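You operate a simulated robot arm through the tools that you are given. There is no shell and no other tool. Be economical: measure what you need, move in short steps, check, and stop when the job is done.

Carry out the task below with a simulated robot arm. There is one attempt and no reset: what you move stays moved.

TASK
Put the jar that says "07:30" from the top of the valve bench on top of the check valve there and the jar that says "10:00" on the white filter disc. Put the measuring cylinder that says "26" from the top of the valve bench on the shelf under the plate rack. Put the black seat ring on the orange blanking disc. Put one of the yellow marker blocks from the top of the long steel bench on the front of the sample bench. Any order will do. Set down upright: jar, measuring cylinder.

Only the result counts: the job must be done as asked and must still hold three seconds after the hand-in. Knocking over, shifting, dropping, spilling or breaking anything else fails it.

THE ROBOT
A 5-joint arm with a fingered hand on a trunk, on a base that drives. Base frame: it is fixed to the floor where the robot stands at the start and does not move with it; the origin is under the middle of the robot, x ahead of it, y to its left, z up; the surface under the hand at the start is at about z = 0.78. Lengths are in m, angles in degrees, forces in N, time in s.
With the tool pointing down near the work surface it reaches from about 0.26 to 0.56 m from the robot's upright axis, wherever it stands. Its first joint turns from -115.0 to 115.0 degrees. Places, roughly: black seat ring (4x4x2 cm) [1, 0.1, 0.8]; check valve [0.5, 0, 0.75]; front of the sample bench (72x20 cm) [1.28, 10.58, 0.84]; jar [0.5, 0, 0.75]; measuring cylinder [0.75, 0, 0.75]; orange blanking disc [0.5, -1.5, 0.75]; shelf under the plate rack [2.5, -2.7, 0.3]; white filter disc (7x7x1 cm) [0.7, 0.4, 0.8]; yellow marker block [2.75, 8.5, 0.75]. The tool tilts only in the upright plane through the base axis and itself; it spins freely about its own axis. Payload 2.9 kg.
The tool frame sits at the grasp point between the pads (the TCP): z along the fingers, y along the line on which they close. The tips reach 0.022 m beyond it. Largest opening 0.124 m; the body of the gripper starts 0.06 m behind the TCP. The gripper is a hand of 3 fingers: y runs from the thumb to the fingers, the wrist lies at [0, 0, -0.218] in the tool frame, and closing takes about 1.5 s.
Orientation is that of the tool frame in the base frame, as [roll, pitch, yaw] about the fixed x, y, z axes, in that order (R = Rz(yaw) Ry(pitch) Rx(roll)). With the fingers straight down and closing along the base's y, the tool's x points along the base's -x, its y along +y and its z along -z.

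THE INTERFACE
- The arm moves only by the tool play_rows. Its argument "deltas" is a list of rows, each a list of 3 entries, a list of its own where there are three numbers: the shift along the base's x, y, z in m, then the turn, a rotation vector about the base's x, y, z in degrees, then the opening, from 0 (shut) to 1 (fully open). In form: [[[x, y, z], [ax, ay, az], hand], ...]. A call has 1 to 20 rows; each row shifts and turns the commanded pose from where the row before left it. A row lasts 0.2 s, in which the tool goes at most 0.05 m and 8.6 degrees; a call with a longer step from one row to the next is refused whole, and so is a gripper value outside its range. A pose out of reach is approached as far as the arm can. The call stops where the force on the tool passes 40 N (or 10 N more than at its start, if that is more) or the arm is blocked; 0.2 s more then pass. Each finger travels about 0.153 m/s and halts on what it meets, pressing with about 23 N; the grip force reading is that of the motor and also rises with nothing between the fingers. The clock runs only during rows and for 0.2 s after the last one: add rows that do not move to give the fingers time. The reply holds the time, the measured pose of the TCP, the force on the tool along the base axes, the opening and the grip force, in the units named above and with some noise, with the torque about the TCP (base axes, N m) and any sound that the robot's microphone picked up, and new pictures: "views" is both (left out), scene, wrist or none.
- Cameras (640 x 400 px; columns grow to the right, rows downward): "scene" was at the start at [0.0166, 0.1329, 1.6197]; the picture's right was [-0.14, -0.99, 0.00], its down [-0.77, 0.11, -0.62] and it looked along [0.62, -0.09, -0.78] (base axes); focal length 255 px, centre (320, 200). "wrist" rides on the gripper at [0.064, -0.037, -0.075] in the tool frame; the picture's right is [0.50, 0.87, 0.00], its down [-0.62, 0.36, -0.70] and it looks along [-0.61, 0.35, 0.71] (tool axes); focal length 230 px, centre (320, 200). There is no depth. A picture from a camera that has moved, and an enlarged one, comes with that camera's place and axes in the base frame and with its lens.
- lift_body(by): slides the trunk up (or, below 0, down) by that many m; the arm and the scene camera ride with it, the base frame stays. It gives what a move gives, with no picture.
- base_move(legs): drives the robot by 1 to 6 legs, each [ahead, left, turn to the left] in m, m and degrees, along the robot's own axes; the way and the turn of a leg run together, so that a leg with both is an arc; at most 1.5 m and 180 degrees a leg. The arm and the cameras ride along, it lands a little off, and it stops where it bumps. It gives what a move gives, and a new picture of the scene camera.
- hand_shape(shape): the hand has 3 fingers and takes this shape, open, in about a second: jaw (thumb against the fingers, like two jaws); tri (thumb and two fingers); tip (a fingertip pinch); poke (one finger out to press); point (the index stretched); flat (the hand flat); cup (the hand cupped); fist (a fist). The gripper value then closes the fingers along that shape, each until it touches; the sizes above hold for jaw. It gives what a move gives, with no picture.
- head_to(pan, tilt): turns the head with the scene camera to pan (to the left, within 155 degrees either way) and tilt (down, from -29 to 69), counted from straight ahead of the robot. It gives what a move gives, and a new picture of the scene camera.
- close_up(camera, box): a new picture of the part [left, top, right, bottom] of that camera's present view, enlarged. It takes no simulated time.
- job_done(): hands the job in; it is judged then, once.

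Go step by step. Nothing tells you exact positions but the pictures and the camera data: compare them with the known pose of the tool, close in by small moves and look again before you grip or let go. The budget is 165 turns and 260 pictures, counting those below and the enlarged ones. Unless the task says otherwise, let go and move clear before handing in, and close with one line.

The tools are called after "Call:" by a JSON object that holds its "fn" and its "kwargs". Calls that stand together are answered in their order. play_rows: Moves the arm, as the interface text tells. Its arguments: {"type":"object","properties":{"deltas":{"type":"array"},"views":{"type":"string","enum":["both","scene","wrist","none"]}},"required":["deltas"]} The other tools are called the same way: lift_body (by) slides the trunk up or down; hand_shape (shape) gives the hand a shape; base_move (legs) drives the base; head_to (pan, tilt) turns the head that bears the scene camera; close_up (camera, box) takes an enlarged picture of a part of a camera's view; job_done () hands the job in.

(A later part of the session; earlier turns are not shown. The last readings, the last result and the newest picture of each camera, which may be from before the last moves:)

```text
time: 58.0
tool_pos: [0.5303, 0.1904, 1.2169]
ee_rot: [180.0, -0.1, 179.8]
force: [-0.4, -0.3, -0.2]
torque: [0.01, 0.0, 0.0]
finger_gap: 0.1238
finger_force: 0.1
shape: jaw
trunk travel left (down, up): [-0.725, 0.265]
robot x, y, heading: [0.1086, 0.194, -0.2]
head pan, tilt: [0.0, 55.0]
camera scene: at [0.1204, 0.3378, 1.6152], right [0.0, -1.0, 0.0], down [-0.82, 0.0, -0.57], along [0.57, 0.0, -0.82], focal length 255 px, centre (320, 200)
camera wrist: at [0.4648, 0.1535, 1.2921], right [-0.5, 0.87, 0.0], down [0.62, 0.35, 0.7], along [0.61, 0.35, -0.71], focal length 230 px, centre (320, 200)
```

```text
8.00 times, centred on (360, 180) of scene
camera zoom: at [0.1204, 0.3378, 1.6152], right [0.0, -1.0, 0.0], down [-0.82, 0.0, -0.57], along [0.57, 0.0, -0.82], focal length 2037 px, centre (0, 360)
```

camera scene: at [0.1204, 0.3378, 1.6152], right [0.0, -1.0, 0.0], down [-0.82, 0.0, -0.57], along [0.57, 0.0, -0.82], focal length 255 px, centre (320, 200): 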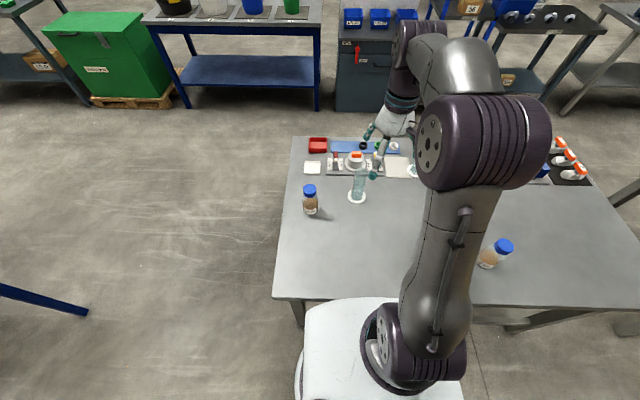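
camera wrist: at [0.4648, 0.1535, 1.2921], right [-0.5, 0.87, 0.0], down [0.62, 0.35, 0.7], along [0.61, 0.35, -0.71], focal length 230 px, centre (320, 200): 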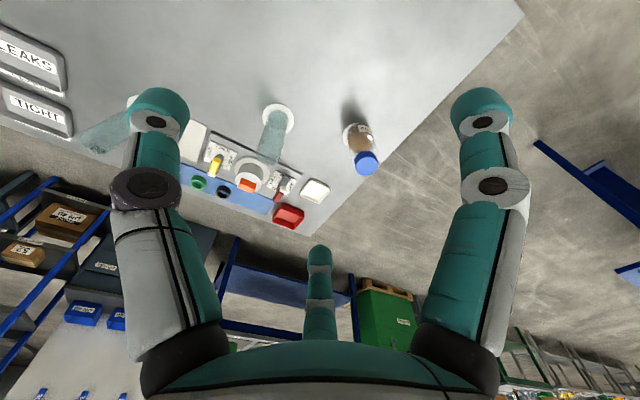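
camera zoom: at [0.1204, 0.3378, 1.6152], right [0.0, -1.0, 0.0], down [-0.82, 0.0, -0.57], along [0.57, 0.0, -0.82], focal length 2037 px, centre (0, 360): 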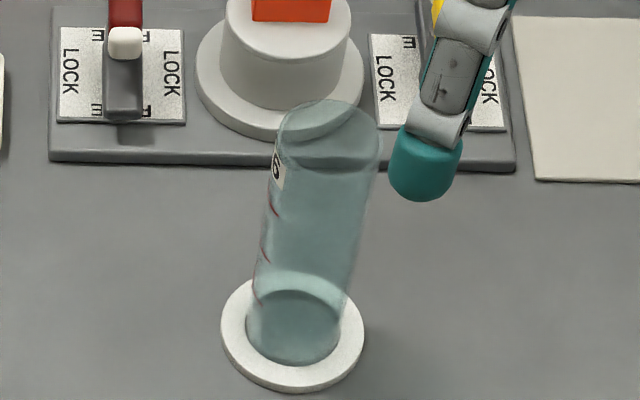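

The visible end of the label is a "6", so the left cylinder is "26"; it stands at (0.715, 0.192), its top at z 0.933. I'll tilt the hand 70 degrees forward while still above it.

Call:
{"fn": "play_rows", "kwargs": {"deltas": [[[0.0078, 0, -0.0152], [0, -7.8, 0], 1], [[0.0078, 0, -0.0152], [0, -7.8, 0], 1], [[0.0078, 0, -0.0152], [0, -7.8, 0], 1], [[0.0078, 0, -0.0152], [0, -7.8, 0], 1], [[0.0078, 0, -0.0152], [0, -7.8, 0], 1], [[0.0078, 0, -0.0152], [0, -7.8, 0], 1], [[0.0078, 0, -0.0152], [0, -7.8, 0], 1], [[0.0078, 0, -0.0152], [0, -7.8, 0], 1], [[0.0078, 0, -0.0152], [0, -7.8, 0], 1], [[0, 0, 0], [0, 0, 0], 1]]}}

```text
time: 60.2
tool_pos: [0.5992, 0.1911, 1.08]
ee_rot: [179.6, 70.0, 179.3]
force: [0.6, -0.3, 0.2]
torque: [0.04, 0.0, 0.02]
finger_gap: 0.124
finger_force: 0.2
shape: jaw
trunk travel left (down, up): [-0.725, 0.265]
robot x, y, heading: [0.1061, 0.1956, -0.2]
head pan, tilt: [0.0, 55.0]
camera scene: at [0.12, 0.3369, 1.6153], right [0.0, -1.0, 0.0], down [-0.82, 0.0, -0.57], along [0.57, 0.0, -0.82], focal length 255 px, centre (320, 200)
camera wrist: at [0.5061, 0.1544, 1.0447], right [-0.17, 0.87, -0.47], down [-0.45, 0.36, 0.82], along [0.88, 0.35, 0.33], focal length 230 px, centre (320, 200)
```

scene: 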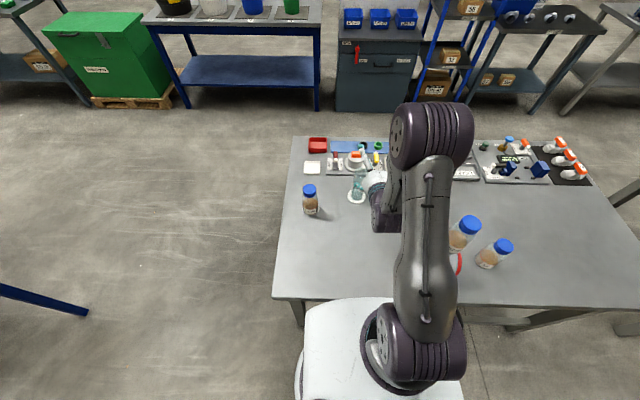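
wrist: 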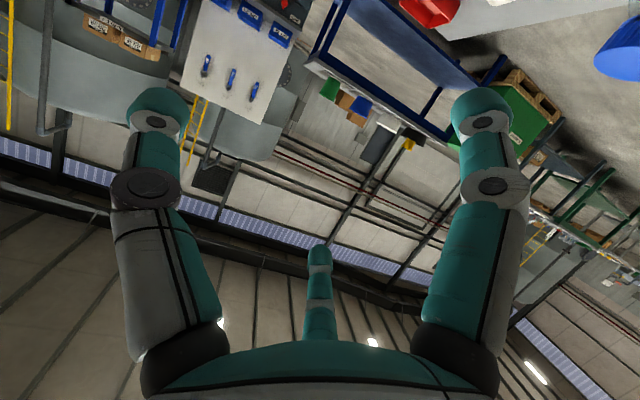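

Call:
{"fn": "play_rows", "kwargs": {"deltas": [[[-0.01, 0, -0.039], [0, 0, 0], 1], [[-0.01, 0, -0.039], [0, 0, 0], 1], [[-0.01, 0, -0.039], [0, 0, 0], 1], [[-0.01, 0, -0.039], [0, 0, 0], 1], [[0, 0, -0.037], [0, 0, 0], 1], [[0, 0, 0], [0, 0, 0], 1]]}}

Call:
{"fn": "close_up", "kwargs": {"camera": "scene", "box": [320, 140, 440, 240]}}

```text
time: 61.6
tool_pos: [0.5594, 0.1919, 0.8867]
ee_rot: [179.8, 70.0, 179.4]
force: [-0.6, -0.2, 0.3]
torque: [-0.01, 0.02, -0.01]
finger_gap: 0.1239
finger_force: 0.1
shape: jaw
trunk travel left (down, up): [-0.725, 0.265]
robot x, y, heading: [0.1081, 0.1929, -0.2]
head pan, tilt: [0.0, 55.0]
camera scene: at [0.1209, 0.3369, 1.6153], right [0.0, -1.0, 0.0], down [-0.82, 0.0, -0.57], along [0.57, 0.0, -0.82], focal length 255 px, centre (320, 200)
camera wrist: at [0.4667, 0.1542, 0.8519], right [-0.17, 0.87, -0.47], down [-0.45, 0.36, 0.82], along [0.88, 0.35, 0.33], focal length 230 px, centre (320, 200)
```

scene: 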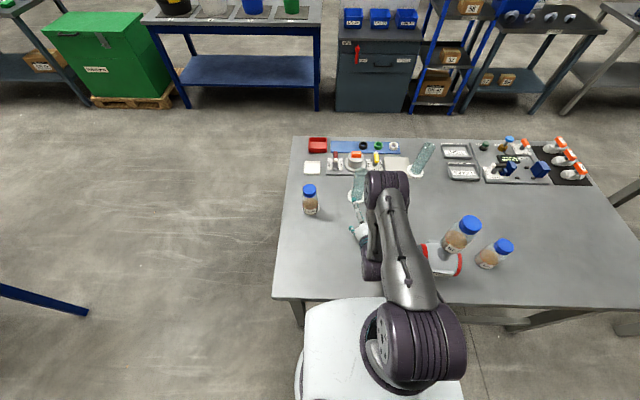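
wrist: 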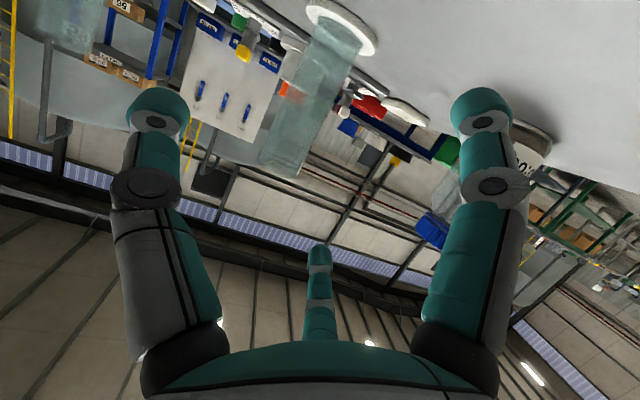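

```text
4.00 times, centred on (380, 190) of scene
camera zoom: at [0.1209, 0.3369, 1.6153], right [0.0, -1.0, 0.0], down [-0.82, 0.0, -0.57], along [0.57, 0.0, -0.82], focal length 1019 px, centre (80, 240)
```

zoom: 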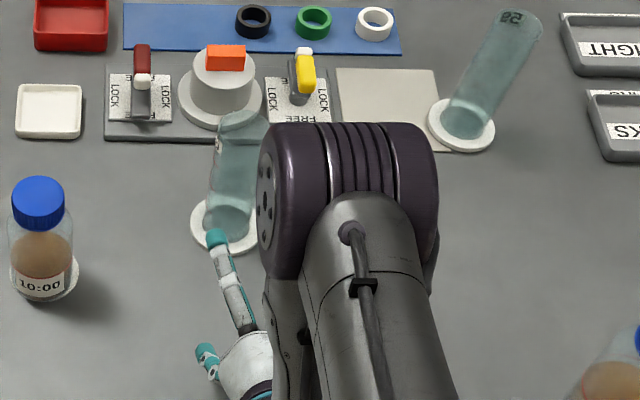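

The hand's finger pair sits only 3 cm to the left of the tool axis, so I'll offset the approach 12 mm to the left and come in halfway first.

Call:
{"fn": "play_rows", "kwargs": {"deltas": [[[0, 0.012, 0], [0, 0, 0], 1], [[0.03, 0, 0], [0, 0, 0], 1], [[0.03, 0, 0], [0, 0, 0], 1], [[0.02, 0, 0], [0, 0, 0], 1], [[0, 0, 0], [0, 0, 0], 1]]}}

Call:
{"fn": "close_up", "kwargs": {"camera": "scene", "box": [330, 150, 410, 210]}}

```text
time: 62.8
tool_pos: [0.6407, 0.1954, 0.8885]
ee_rot: [179.2, 70.1, 179.4]
force: [-0.2, -0.3, -0.4]
torque: [0.05, -0.01, 0.0]
finger_gap: 0.1236
finger_force: 0.0
shape: jaw
out of reach, approached as far as the arm can: row 1
trunk travel left (down, up): [-0.725, 0.265]
robot x, y, heading: [0.1037, 0.1917, -0.3]
head pan, tilt: [0.0, 55.0]
camera scene: at [0.1211, 0.337, 1.6153], right [0.0, -1.0, 0.0], down [-0.82, 0.0, -0.57], along [0.57, 0.0, -0.82], focal length 255 px, centre (320, 200)
camera wrist: at [0.548, 0.1573, 0.8526], right [-0.17, 0.87, -0.47], down [-0.45, 0.35, 0.82], along [0.88, 0.35, 0.33], focal length 230 px, centre (320, 200)
```

scene: 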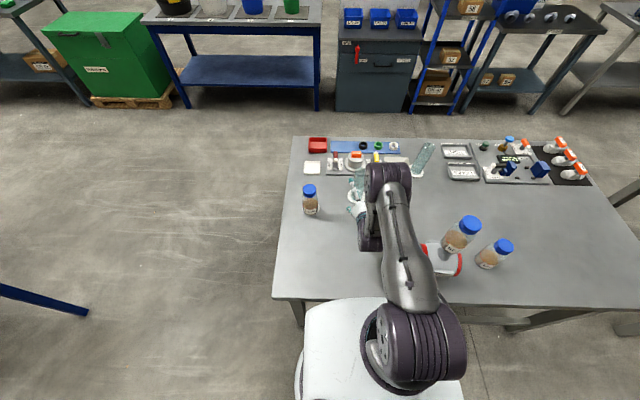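
wrist: 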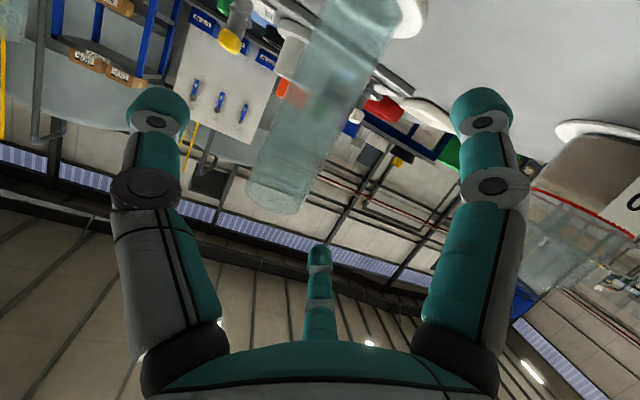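

```text
6.67 times, centred on (370, 180) of scene
camera zoom: at [0.1211, 0.337, 1.6153], right [0.0, -1.0, 0.0], down [-0.82, 0.0, -0.57], along [0.57, 0.0, -0.82], focal length 1698 px, centre (-13, 333)
```

zoom: 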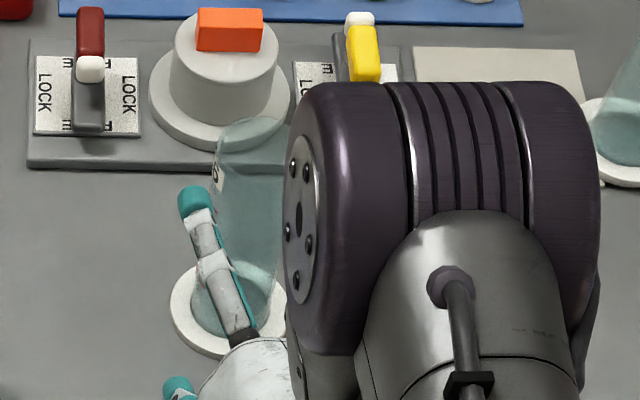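

Call:
{"fn": "play_rows", "kwargs": {"deltas": [[[0, 0.005, 0], [0, 0, 0.7], 1], [[0, 0.005, 0], [0, 0, 0.7], 1], [[0, 0, 0], [0, 0, 0], 1]]}}

Call:
{"fn": "close_up", "kwargs": {"camera": "scene", "box": [330, 150, 410, 210]}}

```text
time: 63.6
tool_pos: [0.6413, 0.2058, 0.8865]
ee_rot: [179.4, 70.1, -179.2]
force: [0.1, 0.5, 0.6]
torque: [-0.03, -0.01, -0.03]
finger_gap: 0.1238
finger_force: 0.0
shape: jaw
trunk travel left (down, up): [-0.725, 0.265]
robot x, y, heading: [0.11, 0.1905, -0.1]
head pan, tilt: [0.0, 55.0]
camera scene: at [0.1213, 0.3369, 1.6153], right [0.0, -1.0, 0.0], down [-0.82, 0.0, -0.57], along [0.57, 0.0, -0.82], focal length 255 px, centre (320, 200)
camera wrist: at [0.5487, 0.1659, 0.852], right [-0.19, 0.86, -0.47], down [-0.46, 0.34, 0.82], along [0.87, 0.37, 0.33], focal length 230 px, centre (320, 200)
```

scene: 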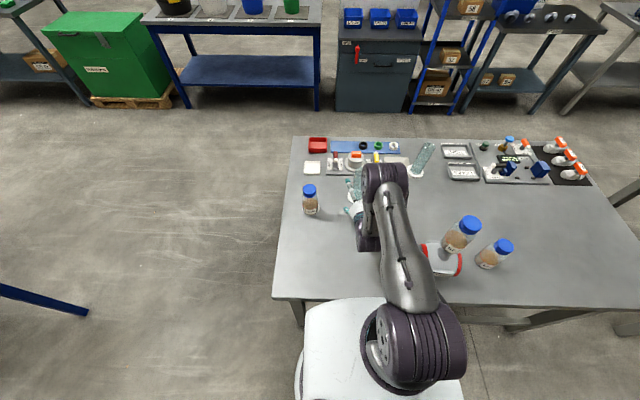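
wrist: 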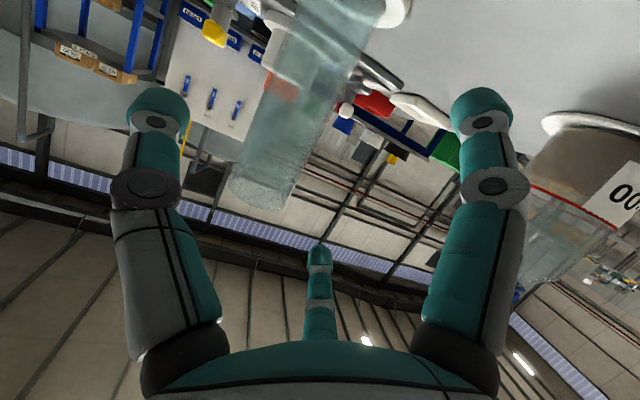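

```text
6.67 times, centred on (370, 180) of scene
camera zoom: at [0.1213, 0.3369, 1.6153], right [0.0, -1.0, 0.0], down [-0.82, 0.0, -0.57], along [0.57, 0.0, -0.82], focal length 1698 px, centre (-13, 333)
```

zoom: 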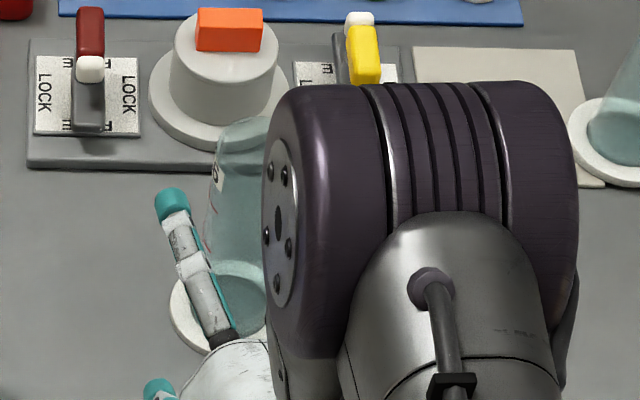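

Call:
{"fn": "play_rows", "kwargs": {"deltas": [[[0.025, 0, 0], [0, 0, 0], 1], [[0.025, 0, 0], [0, 0, 0], 1], [[0.022, 0, 0], [0, 0, 0], 1], [[0, 0, 0], [0, 0, 0], 1]]}}

Call:
{"fn": "close_up", "kwargs": {"camera": "scene", "box": [330, 150, 410, 210]}}

```text
time: 64.6
tool_pos: [0.7121, 0.2058, 0.8865]
ee_rot: [179.4, 70.0, -179.2]
force: [-0.5, 0.1, 0.1]
torque: [-0.02, -0.02, 0.01]
finger_gap: 0.1237
finger_force: 0.0
shape: jaw
trunk travel left (down, up): [-0.725, 0.265]
robot x, y, heading: [0.1067, 0.193, -0.4]
head pan, tilt: [0.0, 55.0]
camera scene: at [0.121, 0.3369, 1.6153], right [0.0, -1.0, 0.0], down [-0.82, 0.0, -0.57], along [0.57, 0.0, -0.82], focal length 255 px, centre (320, 200)
camera wrist: at [0.6205, 0.1665, 0.8511], right [-0.19, 0.86, -0.47], down [-0.46, 0.34, 0.82], along [0.87, 0.37, 0.33], focal length 230 px, centre (320, 200)
```

scene: 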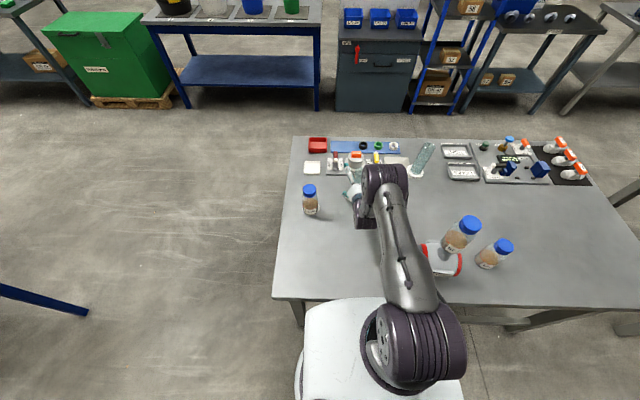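
wrist: 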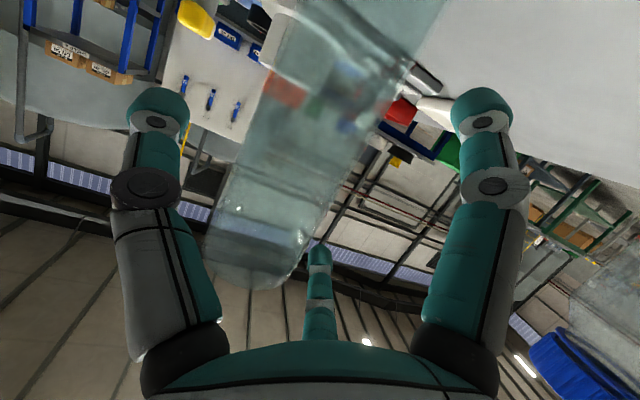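

```text
6.67 times, centred on (370, 180) of scene
camera zoom: at [0.121, 0.3369, 1.6153], right [0.0, -1.0, 0.0], down [-0.82, 0.0, -0.57], along [0.57, 0.0, -0.82], focal length 1698 px, centre (-13, 333)
```

zoom: 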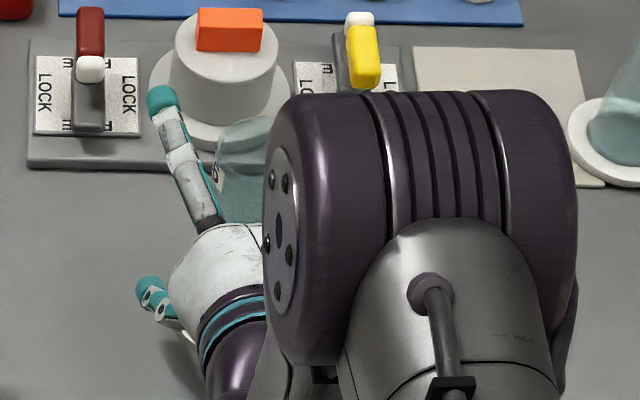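

Call:
{"fn": "play_rows", "kwargs": {"deltas": [[[0, -0.004, 0], [0, 0, 0], 1], [[0, 0, 0], [0, 0, 0], 0.8], [[0, 0, 0], [0, 0, 0], 0.6], [[0, 0, 0], [0, 0, 0], 0.4], [[0, 0, 0], [0, 0, 0], 0.2], [[0, 0, 0], [0, 0, 0], 0.1], [[0, 0, 0], [0, 0, 0], 0], [[0, 0, 0], [0, 0, 0], 0], [[0, 0, 0], [0, 0, 0], 0], [[0, 0, 0], [0, 0, 0], 0]]}}

Call:
{"fn": "close_up", "kwargs": {"camera": "scene", "box": [330, 150, 410, 210]}}

```text
time: 66.8
tool_pos: [0.7127, 0.2025, 0.8863]
ee_rot: [179.8, 70.0, -179.2]
force: [-0.2, 0.7, 2.8]
torque: [-0.01, 0.1, -0.02]
finger_gap: 0.0475
finger_force: 23.1
shape: jaw
trunk travel left (down, up): [-0.725, 0.265]
robot x, y, heading: [0.1044, 0.1923, 0.0]
head pan, tilt: [0.0, 55.0]
camera scene: at [0.1207, 0.337, 1.6153], right [0.0, -1.0, 0.0], down [-0.82, 0.0, -0.57], along [0.57, 0.0, -0.82], focal length 255 px, centre (320, 200)
camera wrist: at [0.6199, 0.1637, 0.8515], right [-0.19, 0.86, -0.47], down [-0.45, 0.35, 0.82], along [0.87, 0.37, 0.33], focal length 230 px, centre (320, 200)
```

scene: 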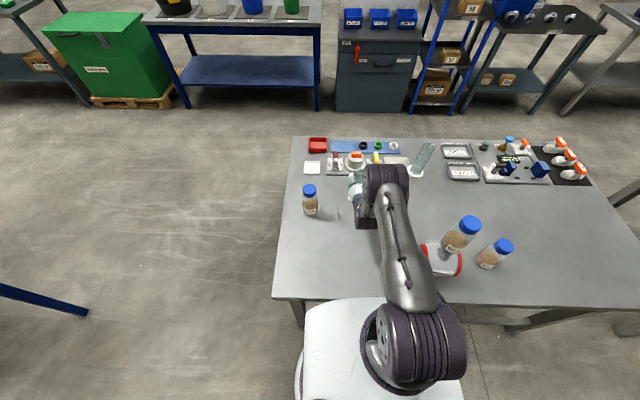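
wrist: 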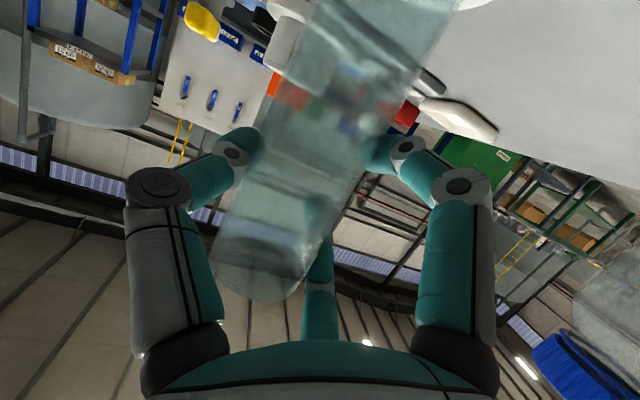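

```text
6.67 times, centred on (370, 180) of scene
camera zoom: at [0.1207, 0.337, 1.6153], right [0.0, -1.0, 0.0], down [-0.82, 0.0, -0.57], along [0.57, 0.0, -0.82], focal length 1698 px, centre (-13, 333)
```

zoom: 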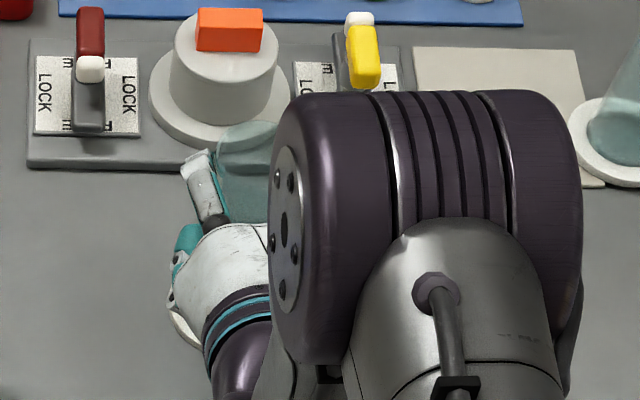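

The cylinder is gripped. I'll lift it straight up and draw it back.

Call:
{"fn": "play_rows", "kwargs": {"deltas": [[[0, 0, 0.01], [0, 0, 0], 0], [[0, 0, 0.03], [0, 0, 0], 0], [[0, 0, 0.04], [0, 0, 0], 0], [[0, 0, 0.04], [0, 0, 0], 0], [[0, 0, 0.04], [0, 0, 0], 0], [[-0.02, 0, 0.04], [0, 0, 0], 0], [[-0.03, 0, 0.03], [0, 0, 0], 0], [[-0.03, 0, 0.03], [0, 0, 0], 0], [[-0.03, 0, 0.03], [0, 0, 0], 0], [[-0.03, 0, 0], [0, 0, 0], 0], [[0, 0, 0], [0, 0, 0], 0]]}}

Call:
{"fn": "head_to", "kwargs": {"pan": -15, "tilt": 35}}

```text
time: 69.2
tool_pos: [0.582, 0.2021, 1.1786]
ee_rot: [179.5, 69.9, -179.2]
force: [-0.1, -0.5, -1.2]
torque: [0.01, 0.04, 0.01]
finger_gap: 0.0467
finger_force: 23.0
shape: jaw
out of reach, approached as far as the arm can: row 10
trunk travel left (down, up): [-0.725, 0.265]
robot x, y, heading: [0.1019, 0.1928, -0.3]
head pan, tilt: [0.0, 55.0]
camera scene: at [0.1214, 0.3369, 1.6153], right [0.0, -1.0, 0.0], down [-0.82, 0.0, -0.57], along [0.57, 0.0, -0.82], focal length 255 px, centre (320, 200)
camera wrist: at [0.4896, 0.1631, 1.1444], right [-0.19, 0.86, -0.47], down [-0.45, 0.34, 0.82], along [0.87, 0.37, 0.33], focal length 230 px, centre (320, 200)
```

scene: 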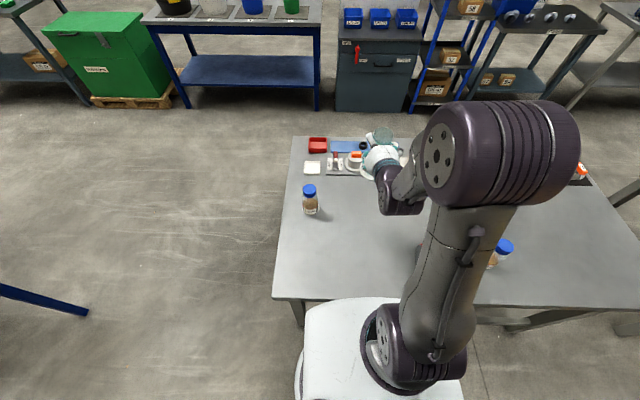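
wrist: 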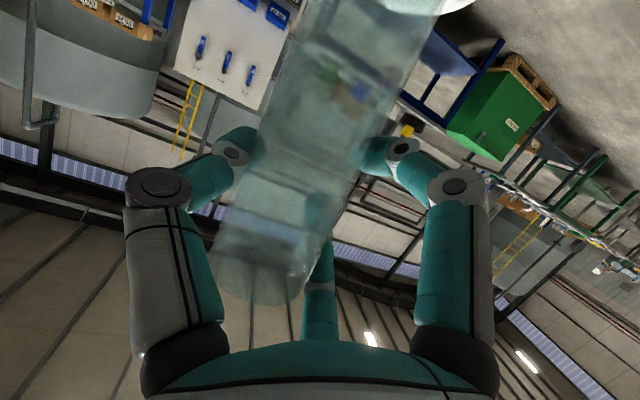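

```text
time: 70.1
tool_pos: [0.5822, 0.2023, 1.1791]
ee_rot: [179.5, 69.9, -179.2]
force: [0.0, 0.4, -0.2]
torque: [0.03, 0.01, 0.01]
finger_gap: 0.047
finger_force: 23.8
shape: jaw
trunk travel left (down, up): [-0.725, 0.265]
robot x, y, heading: [0.1033, 0.196, -0.3]
head pan, tilt: [-15.0, 35.0]
camera scene: at [0.1343, 0.3142, 1.6434], right [-0.26, -0.97, 0.0], down [-0.55, 0.15, -0.82], along [0.79, -0.21, -0.57], focal length 255 px, centre (320, 200)
```

scene: 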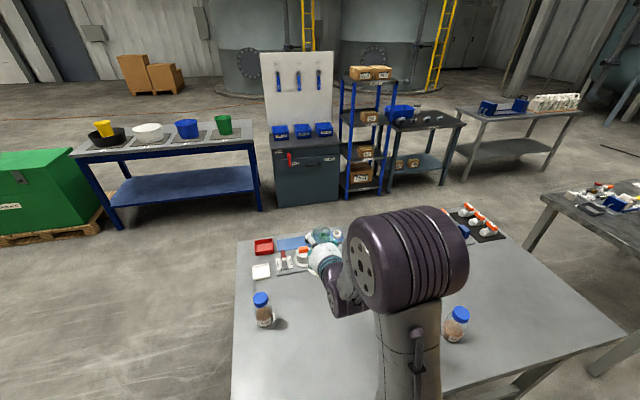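

The cylinder is safely in hand. I'll back off, go round the left side of the valve bench and into the aisle behind it.

Call:
{"fn": "base_move", "kwargs": {"legs": [[-0.2, 0, 0], [0, 0.9, 0], [0.8, 0, 0], [0.8, 0, 0], [0, 0, -90]]}}

Call:
{"fn": "head_to", "kwargs": {"pan": 0, "tilt": 30}}

```text
time: 87.6
tool_pos: [1.5157, 0.6035, 1.1791]
ee_rot: [179.5, 69.9, 90.6]
force: [-0.5, -0.3, -0.6]
torque: [0.01, -0.03, 0.03]
finger_gap: 0.0467
finger_force: 23.0
shape: jaw
trunk travel left (down, up): [-0.725, 0.265]
robot x, y, heading: [1.5061, 1.0768, -90.2]
head pan, tilt: [-15.0, 35.0]
camera scene: at [1.6309, 1.0518, 1.6435], right [-0.96, 0.26, 0.0], down [0.15, 0.55, -0.82], along [-0.22, -0.79, -0.57], focal length 255 px, centre (320, 200)
```

scene: 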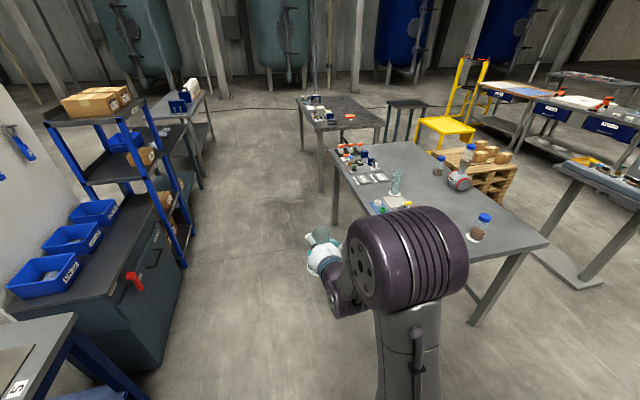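

```text
time: 88.3
tool_pos: [1.5161, 0.6039, 1.1794]
ee_rot: [179.5, 69.9, 90.6]
force: [-0.8, -0.5, -0.2]
torque: [0.01, 0.0, 0.01]
finger_gap: 0.0468
finger_force: 23.5
shape: jaw
trunk travel left (down, up): [-0.725, 0.265]
robot x, y, heading: [1.51, 1.0809, -90.5]
head pan, tilt: [0.0, 30.0]
camera scene: at [1.6535, 1.0463, 1.6513], right [-1.0, 0.01, 0.0], down [0.0, 0.5, -0.87], along [-0.01, -0.87, -0.5], focal length 255 px, centre (320, 200)
```

scene: 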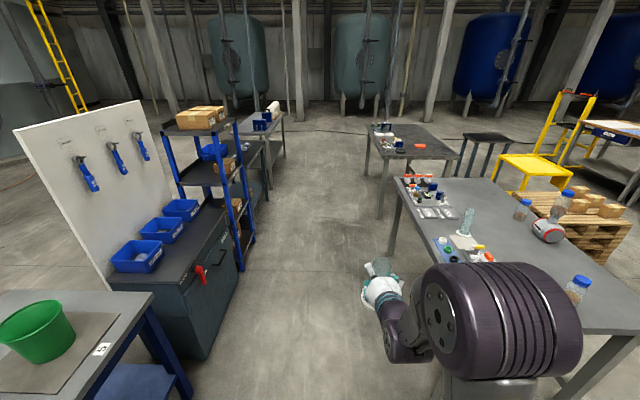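

Call:
{"fn": "base_move", "kwargs": {"legs": [[1.3, 0.05, 0], [1.3, 0, 0], [1.15, 0, 0], [0, 0, 90]]}}

Call:
{"fn": "head_to", "kwargs": {"pan": 0, "tilt": 40}}

```text
time: 110.3
tool_pos: [2.0069, -2.6815, 1.1793]
ee_rot: [179.5, 69.9, 179.7]
force: [-0.9, -0.1, -0.9]
torque: [-0.01, 0.01, -0.01]
finger_gap: 0.0468
finger_force: 23.2
shape: jaw
trunk travel left (down, up): [-0.725, 0.265]
robot x, y, heading: [1.5291, -2.6818, -1.5]
head pan, tilt: [0.0, 30.0]
camera scene: at [1.5665, -2.5388, 1.6513], right [-0.02, -1.0, 0.0], down [-0.5, 0.01, -0.87], along [0.87, -0.02, -0.5], focal length 255 px, centre (320, 200)
```

scene: 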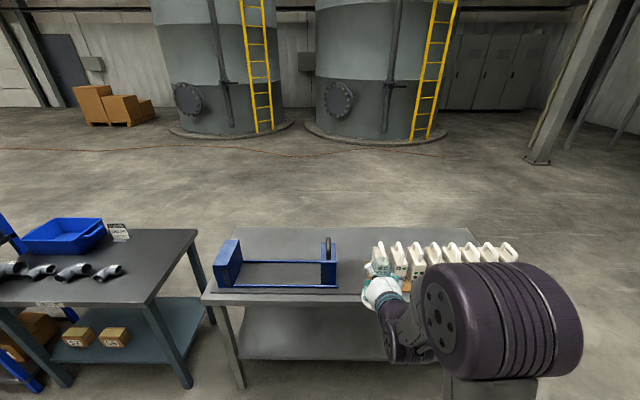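

```text
time: 111.0
tool_pos: [2.0066, -2.6811, 1.1789]
ee_rot: [179.6, 69.9, 179.8]
force: [0.6, -0.3, -0.4]
torque: [0.02, 0.0, 0.01]
finger_gap: 0.0467
finger_force: 22.9
shape: jaw
trunk travel left (down, up): [-0.725, 0.265]
robot x, y, heading: [1.533, -2.6831, -1.2]
head pan, tilt: [0.0, 40.0]
camera scene: at [1.5611, -2.5387, 1.636], right [-0.02, -1.0, 0.0], down [-0.64, 0.01, -0.77], along [0.77, -0.02, -0.64], focal length 255 px, centre (320, 200)
```

scene: 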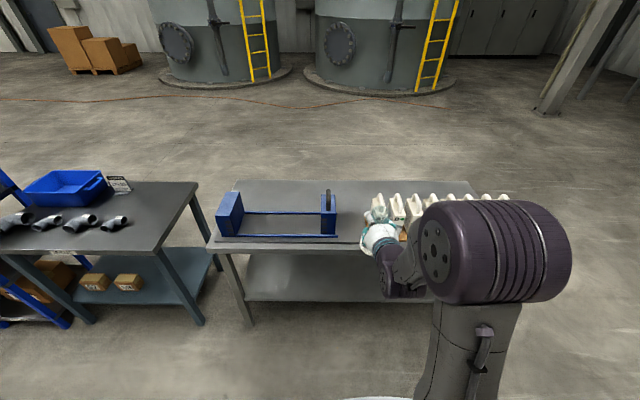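

I face the plate rack bench; its near face is at about x 2.26. I'll lower the trunk while still clear of it and look under the bench top.

Call:
{"fn": "lift_body", "kwargs": {"by": -0.68}}

Call:
{"fn": "head_to", "kwargs": {"pan": 0, "tilt": 35}}

```text
refused: -0.68 is not a number from -0.4 to 0.4
```

```text
time: 111.7
tool_pos: [2.0064, -2.682, 1.1797]
ee_rot: [179.5, 69.9, 179.7]
force: [-0.4, -0.6, -0.5]
torque: [0.03, 0.03, -0.01]
finger_gap: 0.0463
finger_force: 23.1
shape: jaw
trunk travel left (down, up): [-0.725, 0.265]
robot x, y, heading: [1.5295, -2.6807, -1.6]
head pan, tilt: [0.0, 35.0]
camera scene: at [1.5641, -2.5388, 1.6435], right [-0.02, -1.0, 0.0], down [-0.57, 0.01, -0.82], along [0.82, -0.02, -0.57], focal length 255 px, centre (320, 200)
```

scene: 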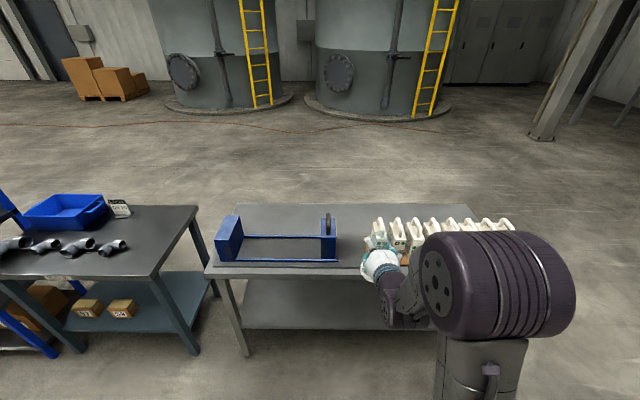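

Call:
{"fn": "lift_body", "kwargs": {"by": -0.35}}

Call:
{"fn": "lift_body", "kwargs": {"by": -0.33}}

Call:
{"fn": "head_to", "kwargs": {"pan": 0, "tilt": 30}}

```text
time: 115.1
tool_pos: [2.0063, -2.6812, 0.8286]
ee_rot: [179.5, 69.9, 179.7]
force: [0.2, -0.6, -0.4]
torque: [0.0, -0.01, 0.02]
finger_gap: 0.0466
finger_force: 23.4
shape: jaw
trunk travel left (down, up): [-0.375, 0.615]
robot x, y, heading: [1.528, -2.6841, -1.4]
head pan, tilt: [0.0, 35.0]
```

```text
time: 118.4
tool_pos: [2.0071, -2.682, 0.4988]
ee_rot: [179.5, 69.9, 179.6]
force: [0.0, -0.2, -1.1]
torque: [0.03, -0.03, 0.03]
finger_gap: 0.0467
finger_force: 23.4
shape: jaw
trunk travel left (down, up): [-0.045, 0.945]
robot x, y, heading: [1.5313, -2.6817, -1.2]
head pan, tilt: [0.0, 35.0]
```

```text
time: 119.0
tool_pos: [2.0061, -2.6808, 0.4986]
ee_rot: [179.5, 69.9, 179.7]
force: [0.2, -0.1, -0.1]
torque: [0.02, 0.0, -0.01]
finger_gap: 0.0468
finger_force: 22.8
shape: jaw
trunk travel left (down, up): [-0.045, 0.945]
robot x, y, heading: [1.528, -2.683, -1.3]
head pan, tilt: [0.0, 30.0]
camera scene: at [1.5665, -2.5389, 0.9713], right [-0.02, -1.0, 0.0], down [-0.5, 0.01, -0.87], along [0.87, -0.02, -0.5], focal length 255 px, centre (320, 200)
```

scene: 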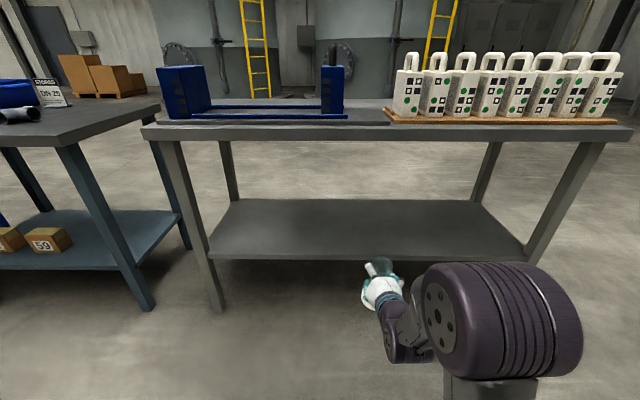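

The shelf surface is at z 0.297 and its front edge at x 2.29; the bench underside is at 0.75. I'll drive 0.21 forward and then reach in over the shelf.

Call:
{"fn": "base_move", "kwargs": {"legs": [[0.21, 0, 1.3]]}}

Call:
{"fn": "play_rows", "kwargs": {"deltas": [[[0.03, 0, -0.005], [0, 0, 0], 0], [[0.03, 0, -0.005], [0, 0, 0], 0], [[0.03, 0, -0.005], [0, 0, 0], 0], [[0.03, 0, -0.005], [0, 0, 0], 0], [[0.03, 0, -0.005], [0, 0, 0], 0], [[0.025, 0, -0.005], [0, 0, 0], 0], [[0, 0, 0], [0, 0, 0], 0]]}}

```text
time: 120.7
tool_pos: [2.218, -2.6716, 0.5]
ee_rot: [179.5, 69.9, -178.8]
force: [0.2, 0.0, -1.0]
torque: [0.02, 0.02, 0.01]
finger_gap: 0.0463
finger_force: 23.0
shape: jaw
trunk travel left (down, up): [-0.045, 0.945]
robot x, y, heading: [1.7424, -2.6829, 0.1]
head pan, tilt: [0.0, 30.0]
camera scene: at [1.7743, -2.5401, 0.9713], right [0.0, -1.0, 0.0], down [-0.5, 0.0, -0.87], along [0.87, 0.0, -0.5], focal length 255 px, centre (320, 200)
```

scene: 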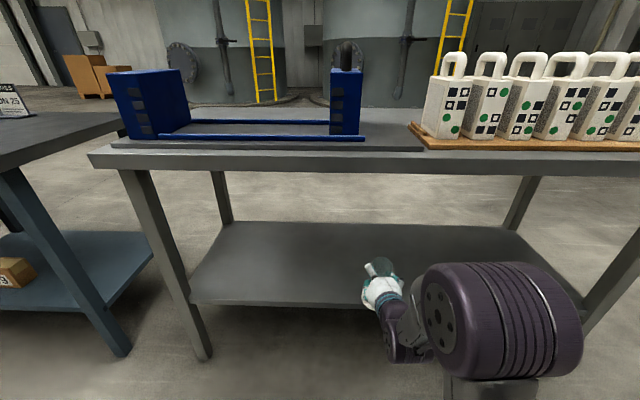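

```text
time: 122.3
tool_pos: [2.3934, -2.6701, 0.4692]
ee_rot: [179.9, 69.9, -178.9]
force: [0.0, -0.1, 0.1]
torque: [0.02, 0.06, -0.01]
finger_gap: 0.0467
finger_force: 23.3
shape: jaw
trunk travel left (down, up): [-0.045, 0.945]
robot x, y, heading: [1.7421, -2.6844, 0.1]
head pan, tilt: [0.0, 30.0]
camera scene: at [1.7744, -2.5401, 0.9713], right [0.0, -1.0, 0.0], down [-0.5, 0.0, -0.87], along [0.87, 0.0, -0.5], focal length 255 px, centre (320, 200)
camera wrist: at [2.3005, -2.7103, 0.4342], right [-0.19, 0.86, -0.47], down [-0.45, 0.35, 0.82], along [0.87, 0.37, 0.33], focal length 230 px, centre (320, 200)
```

scene: 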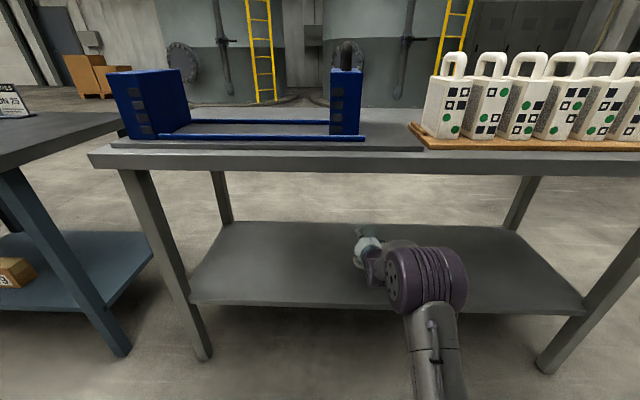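
wrist: 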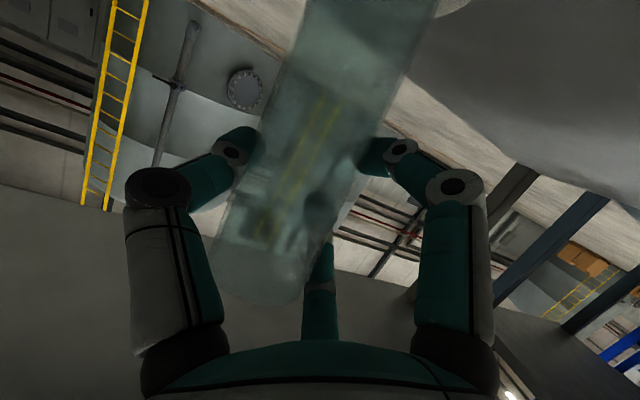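

Call:
{"fn": "play_rows", "kwargs": {"deltas": [[[0.015, 0, -0.015], [0, 0, 0], 0], [[0.015, 0, -0.02], [0, 0, 0], 0], [[0, 0, -0.015], [0, 0, 0], 0], [[0, 0, -0.007], [0, 0, 0], 0], [[0, 0, 0], [0, 0, 0], 0]]}}

Call:
{"fn": "close_up", "kwargs": {"camera": "scene", "box": [300, 200, 460, 320]}}

```text
time: 123.5
tool_pos: [2.4238, -2.6701, 0.4209]
ee_rot: [-179.9, 71.4, -178.7]
force: [2.8, 0.6, 15.2]
torque: [-0.23, 0.03, 0.06]
finger_gap: 0.0502
finger_force: 22.9
shape: jaw
trunk travel left (down, up): [-0.045, 0.945]
robot x, y, heading: [1.7427, -2.6856, 0.2]
head pan, tilt: [0.0, 30.0]
stopped in row 5: the force on the tool passed its limit at 40 N (the readings are from after the stop); the commanded pose is now the measured one
camera scene: at [1.7726, -2.54, 0.971], right [0.0, -1.0, 0.0], down [-0.5, 0.0, -0.87], along [0.87, 0.0, -0.5], focal length 255 px, centre (320, 200)
camera wrist: at [2.3331, -2.71, 0.3848], right [-0.18, 0.86, -0.47], down [-0.47, 0.35, 0.81], along [0.86, 0.37, 0.35], focal length 230 px, centre (320, 200)
```

scene: 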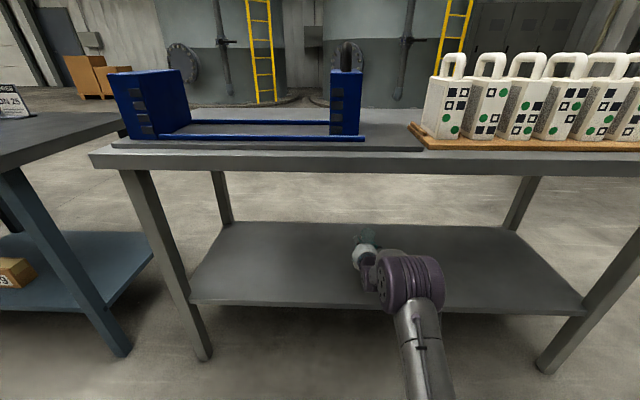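
wrist: 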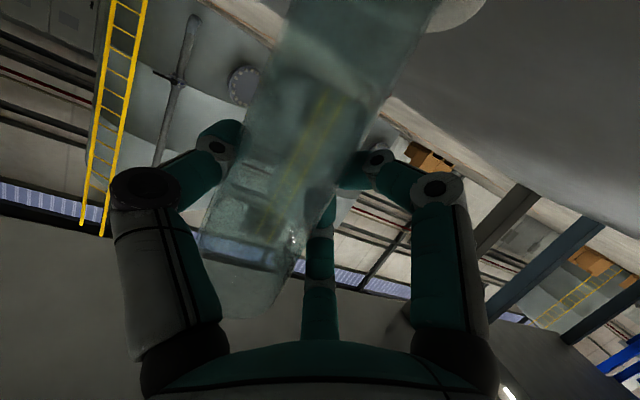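

```text
3.33 times, centred on (380, 260) of scene
camera zoom: at [1.7726, -2.54, 0.971], right [0.0, -1.0, 0.0], down [-0.5, 0.0, -0.87], along [0.87, 0.0, -0.5], focal length 849 px, centre (120, 0)
```

zoom: 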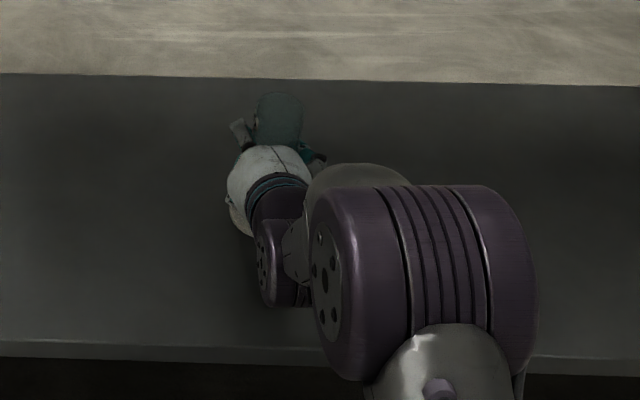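

Call:
{"fn": "play_rows", "kwargs": {"deltas": [[[0, 0, 0.004], [0, 1.4, 0], 0], [[0, 0, 0], [0, 0, 0], 0], [[0, 0, 0], [0, 0, 0], 0]]}}

Call:
{"fn": "close_up", "kwargs": {"camera": "scene", "box": [340, 220, 400, 260]}}

```text
time: 124.3
tool_pos: [2.4238, -2.6702, 0.4227]
ee_rot: [179.9, 69.6, -178.9]
force: [4.4, 0.7, 13.9]
torque: [-0.14, -0.07, 0.03]
finger_gap: 0.05
finger_force: 22.7
shape: jaw
trunk travel left (down, up): [-0.045, 0.945]
robot x, y, heading: [1.7425, -2.6827, -0.0]
head pan, tilt: [0.0, 30.0]
camera scene: at [1.7729, -2.54, 0.9714], right [0.0, -1.0, 0.0], down [-0.5, 0.0, -0.87], along [0.87, 0.0, -0.5], focal length 255 px, centre (320, 200)
camera wrist: at [2.3311, -2.7098, 0.3886], right [-0.19, 0.86, -0.47], down [-0.45, 0.35, 0.82], along [0.87, 0.37, 0.32], focal length 230 px, centre (320, 200)
```

scene: 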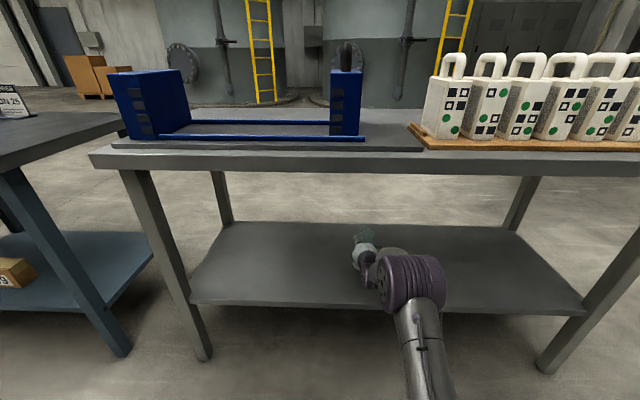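
wrist: 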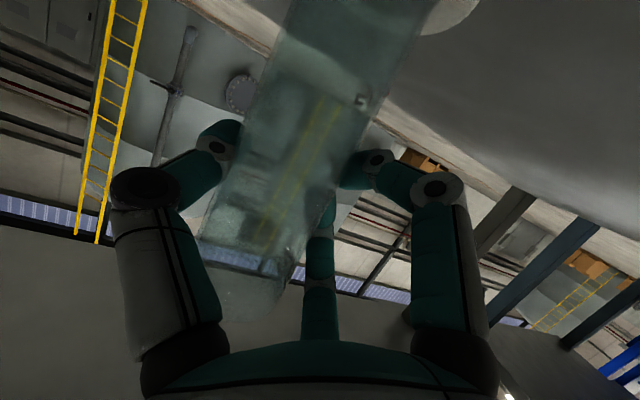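

```text
10.00 times, centred on (370, 240) of scene
camera zoom: at [1.7729, -2.54, 0.9714], right [0.0, -1.0, 0.0], down [-0.5, 0.0, -0.87], along [0.87, 0.0, -0.5], focal length 2547 px, centre (-180, -200)
```

zoom: 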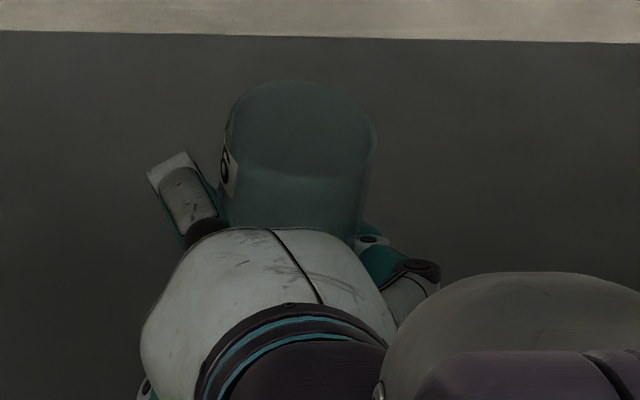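

Call:
{"fn": "play_rows", "kwargs": {"deltas": [[[0, 0, 0.005], [0, 0, 0], 0], [[0, 0, 0], [0, 0, 0], 0], [[0, 0, 0], [0, 0, 0], 0]], "views": "wrist"}}

Call:
{"fn": "head_to", "kwargs": {"pan": -20, "tilt": 45}}

```text
time: 125.1
tool_pos: [2.4229, -2.6709, 0.4246]
ee_rot: [179.8, 69.2, -178.9]
force: [0.3, -0.6, -1.3]
torque: [0.01, 0.01, 0.01]
finger_gap: 0.0497
finger_force: 23.1
shape: jaw
trunk travel left (down, up): [-0.045, 0.945]
robot x, y, heading: [1.7438, -2.6834, 0.2]
head pan, tilt: [0.0, 30.0]
camera wrist: at [2.331, -2.7101, 0.3917], right [-0.2, 0.86, -0.47], down [-0.44, 0.35, 0.83], along [0.87, 0.37, 0.32], focal length 230 px, centre (320, 200)
```

wrist: 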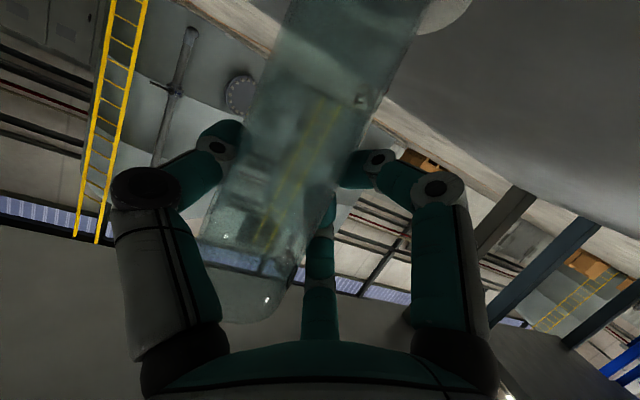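

```text
time: 125.9
tool_pos: [2.4239, -2.6711, 0.4261]
ee_rot: [179.9, 69.4, -178.8]
force: [-0.3, 0.2, -0.7]
torque: [-0.01, -0.01, 0.03]
finger_gap: 0.0498
finger_force: 23.3
shape: jaw
trunk travel left (down, up): [-0.045, 0.945]
robot x, y, heading: [1.7425, -2.6817, 0.2]
head pan, tilt: [-20.0, 45.0]
camera scene: at [1.7607, -2.5679, 0.9487], right [-0.34, -0.94, 0.0], down [-0.67, 0.24, -0.71], along [0.67, -0.24, -0.71], focal length 255 px, centre (320, 200)
```

scene: 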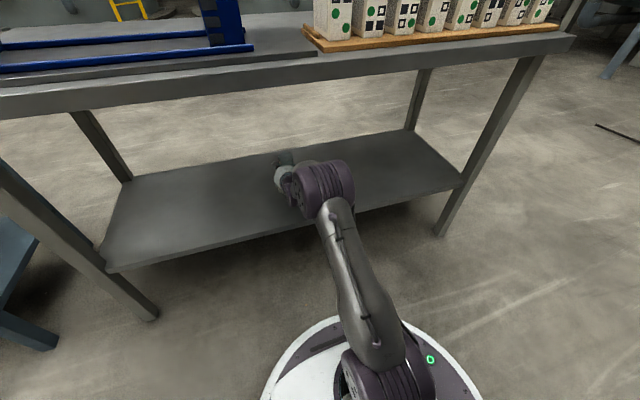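

Call:
{"fn": "play_rows", "kwargs": {"deltas": [[[0, 0, -0.002], [0, -1, 0], 0], [[0, 0, 0], [0, 0, 0], 0]], "views": "none"}}

Call:
{"fn": "play_rows", "kwargs": {"deltas": [[[0, 0, -0.002], [0, 0, 0], 0], [[0, 0, 0], [0, 0, 0], 0]], "views": "none"}}

Call:
{"fn": "close_up", "kwargs": {"camera": "scene", "box": [250, 140, 330, 200]}}

```text
time: 126.5
tool_pos: [2.424, -2.6709, 0.424]
ee_rot: [-180.0, 70.4, -178.8]
force: [-0.8, -0.9, 0.5]
torque: [-0.01, 0.03, 0.02]
finger_gap: 0.05
finger_force: 22.6
shape: jaw
trunk travel left (down, up): [-0.045, 0.945]
robot x, y, heading: [1.7462, -2.6848, 0.2]
head pan, tilt: [-20.0, 45.0]
```

```text
time: 127.1
tool_pos: [2.4231, -2.6701, 0.4244]
ee_rot: [-180.0, 70.5, -178.8]
force: [2.0, -0.3, 7.0]
torque: [-0.16, -0.05, 0.03]
finger_gap: 0.0498
finger_force: 22.4
shape: jaw
trunk travel left (down, up): [-0.045, 0.945]
robot x, y, heading: [1.7424, -2.6875, 0.3]
head pan, tilt: [-20.0, 45.0]
```

```text
6.67 times, centred on (290, 170) of scene
camera zoom: at [1.7597, -2.568, 0.9488], right [-0.34, -0.94, 0.0], down [-0.66, 0.24, -0.71], along [0.67, -0.24, -0.71], focal length 1698 px, centre (520, 400)
```

zoom: 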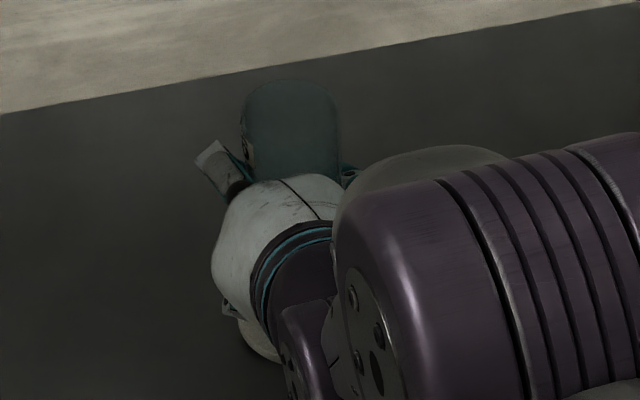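

Call:
{"fn": "play_rows", "kwargs": {"deltas": [[[0, 0, 0], [0, 0, 0], 0.45], [[0, 0, 0], [0, 0, 0], 0.55], [[0, 0, 0], [0, 0, 0], 0.7], [[0, 0, 0], [0, 0, 0], 0.85], [[0, 0, 0], [0, 0, 0], 1], [[0, 0, 0], [0, 0, 0], 1], [[0, 0, 0], [0, 0, 0], 1]]}}

Call:
{"fn": "close_up", "kwargs": {"camera": "scene", "box": [250, 140, 330, 200]}}

```text
time: 128.7
tool_pos: [2.4253, -2.6695, 0.4218]
ee_rot: [179.9, 70.2, -178.8]
force: [0.1, 0.9, 0.5]
torque: [0.02, -0.01, -0.01]
finger_gap: 0.1237
finger_force: 0.1
shape: jaw
trunk travel left (down, up): [-0.045, 0.945]
robot x, y, heading: [1.7464, -2.6855, -0.1]
head pan, tilt: [-20.0, 45.0]
camera scene: at [1.7605, -2.5679, 0.9487], right [-0.34, -0.94, 0.0], down [-0.67, 0.24, -0.71], along [0.67, -0.24, -0.71], focal length 255 px, centre (320, 200)
camera wrist: at [2.3322, -2.7098, 0.3869], right [-0.19, 0.86, -0.47], down [-0.46, 0.35, 0.82], along [0.87, 0.37, 0.33], focal length 230 px, centre (320, 200)
```

scene: 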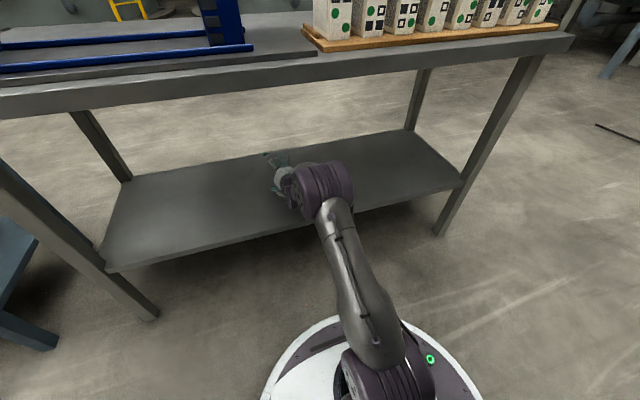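
wrist: 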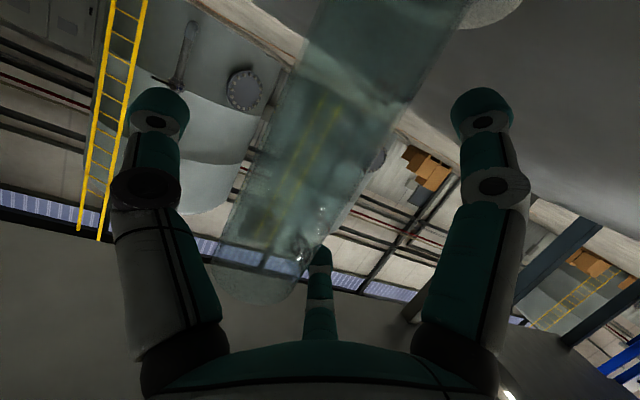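

```text
6.67 times, centred on (290, 170) of scene
camera zoom: at [1.7605, -2.5679, 0.9487], right [-0.34, -0.94, 0.0], down [-0.67, 0.24, -0.71], along [0.67, -0.24, -0.71], focal length 1698 px, centre (520, 400)
```

zoom: 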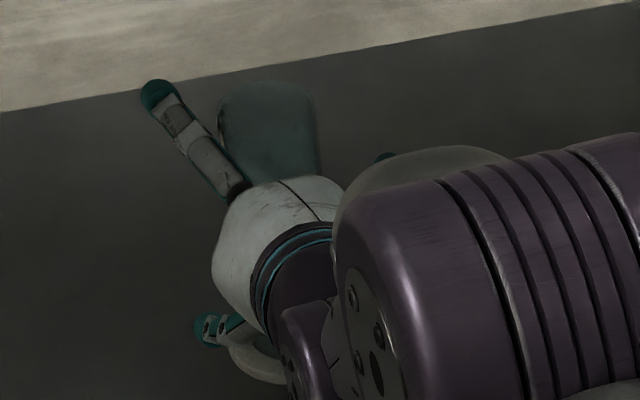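

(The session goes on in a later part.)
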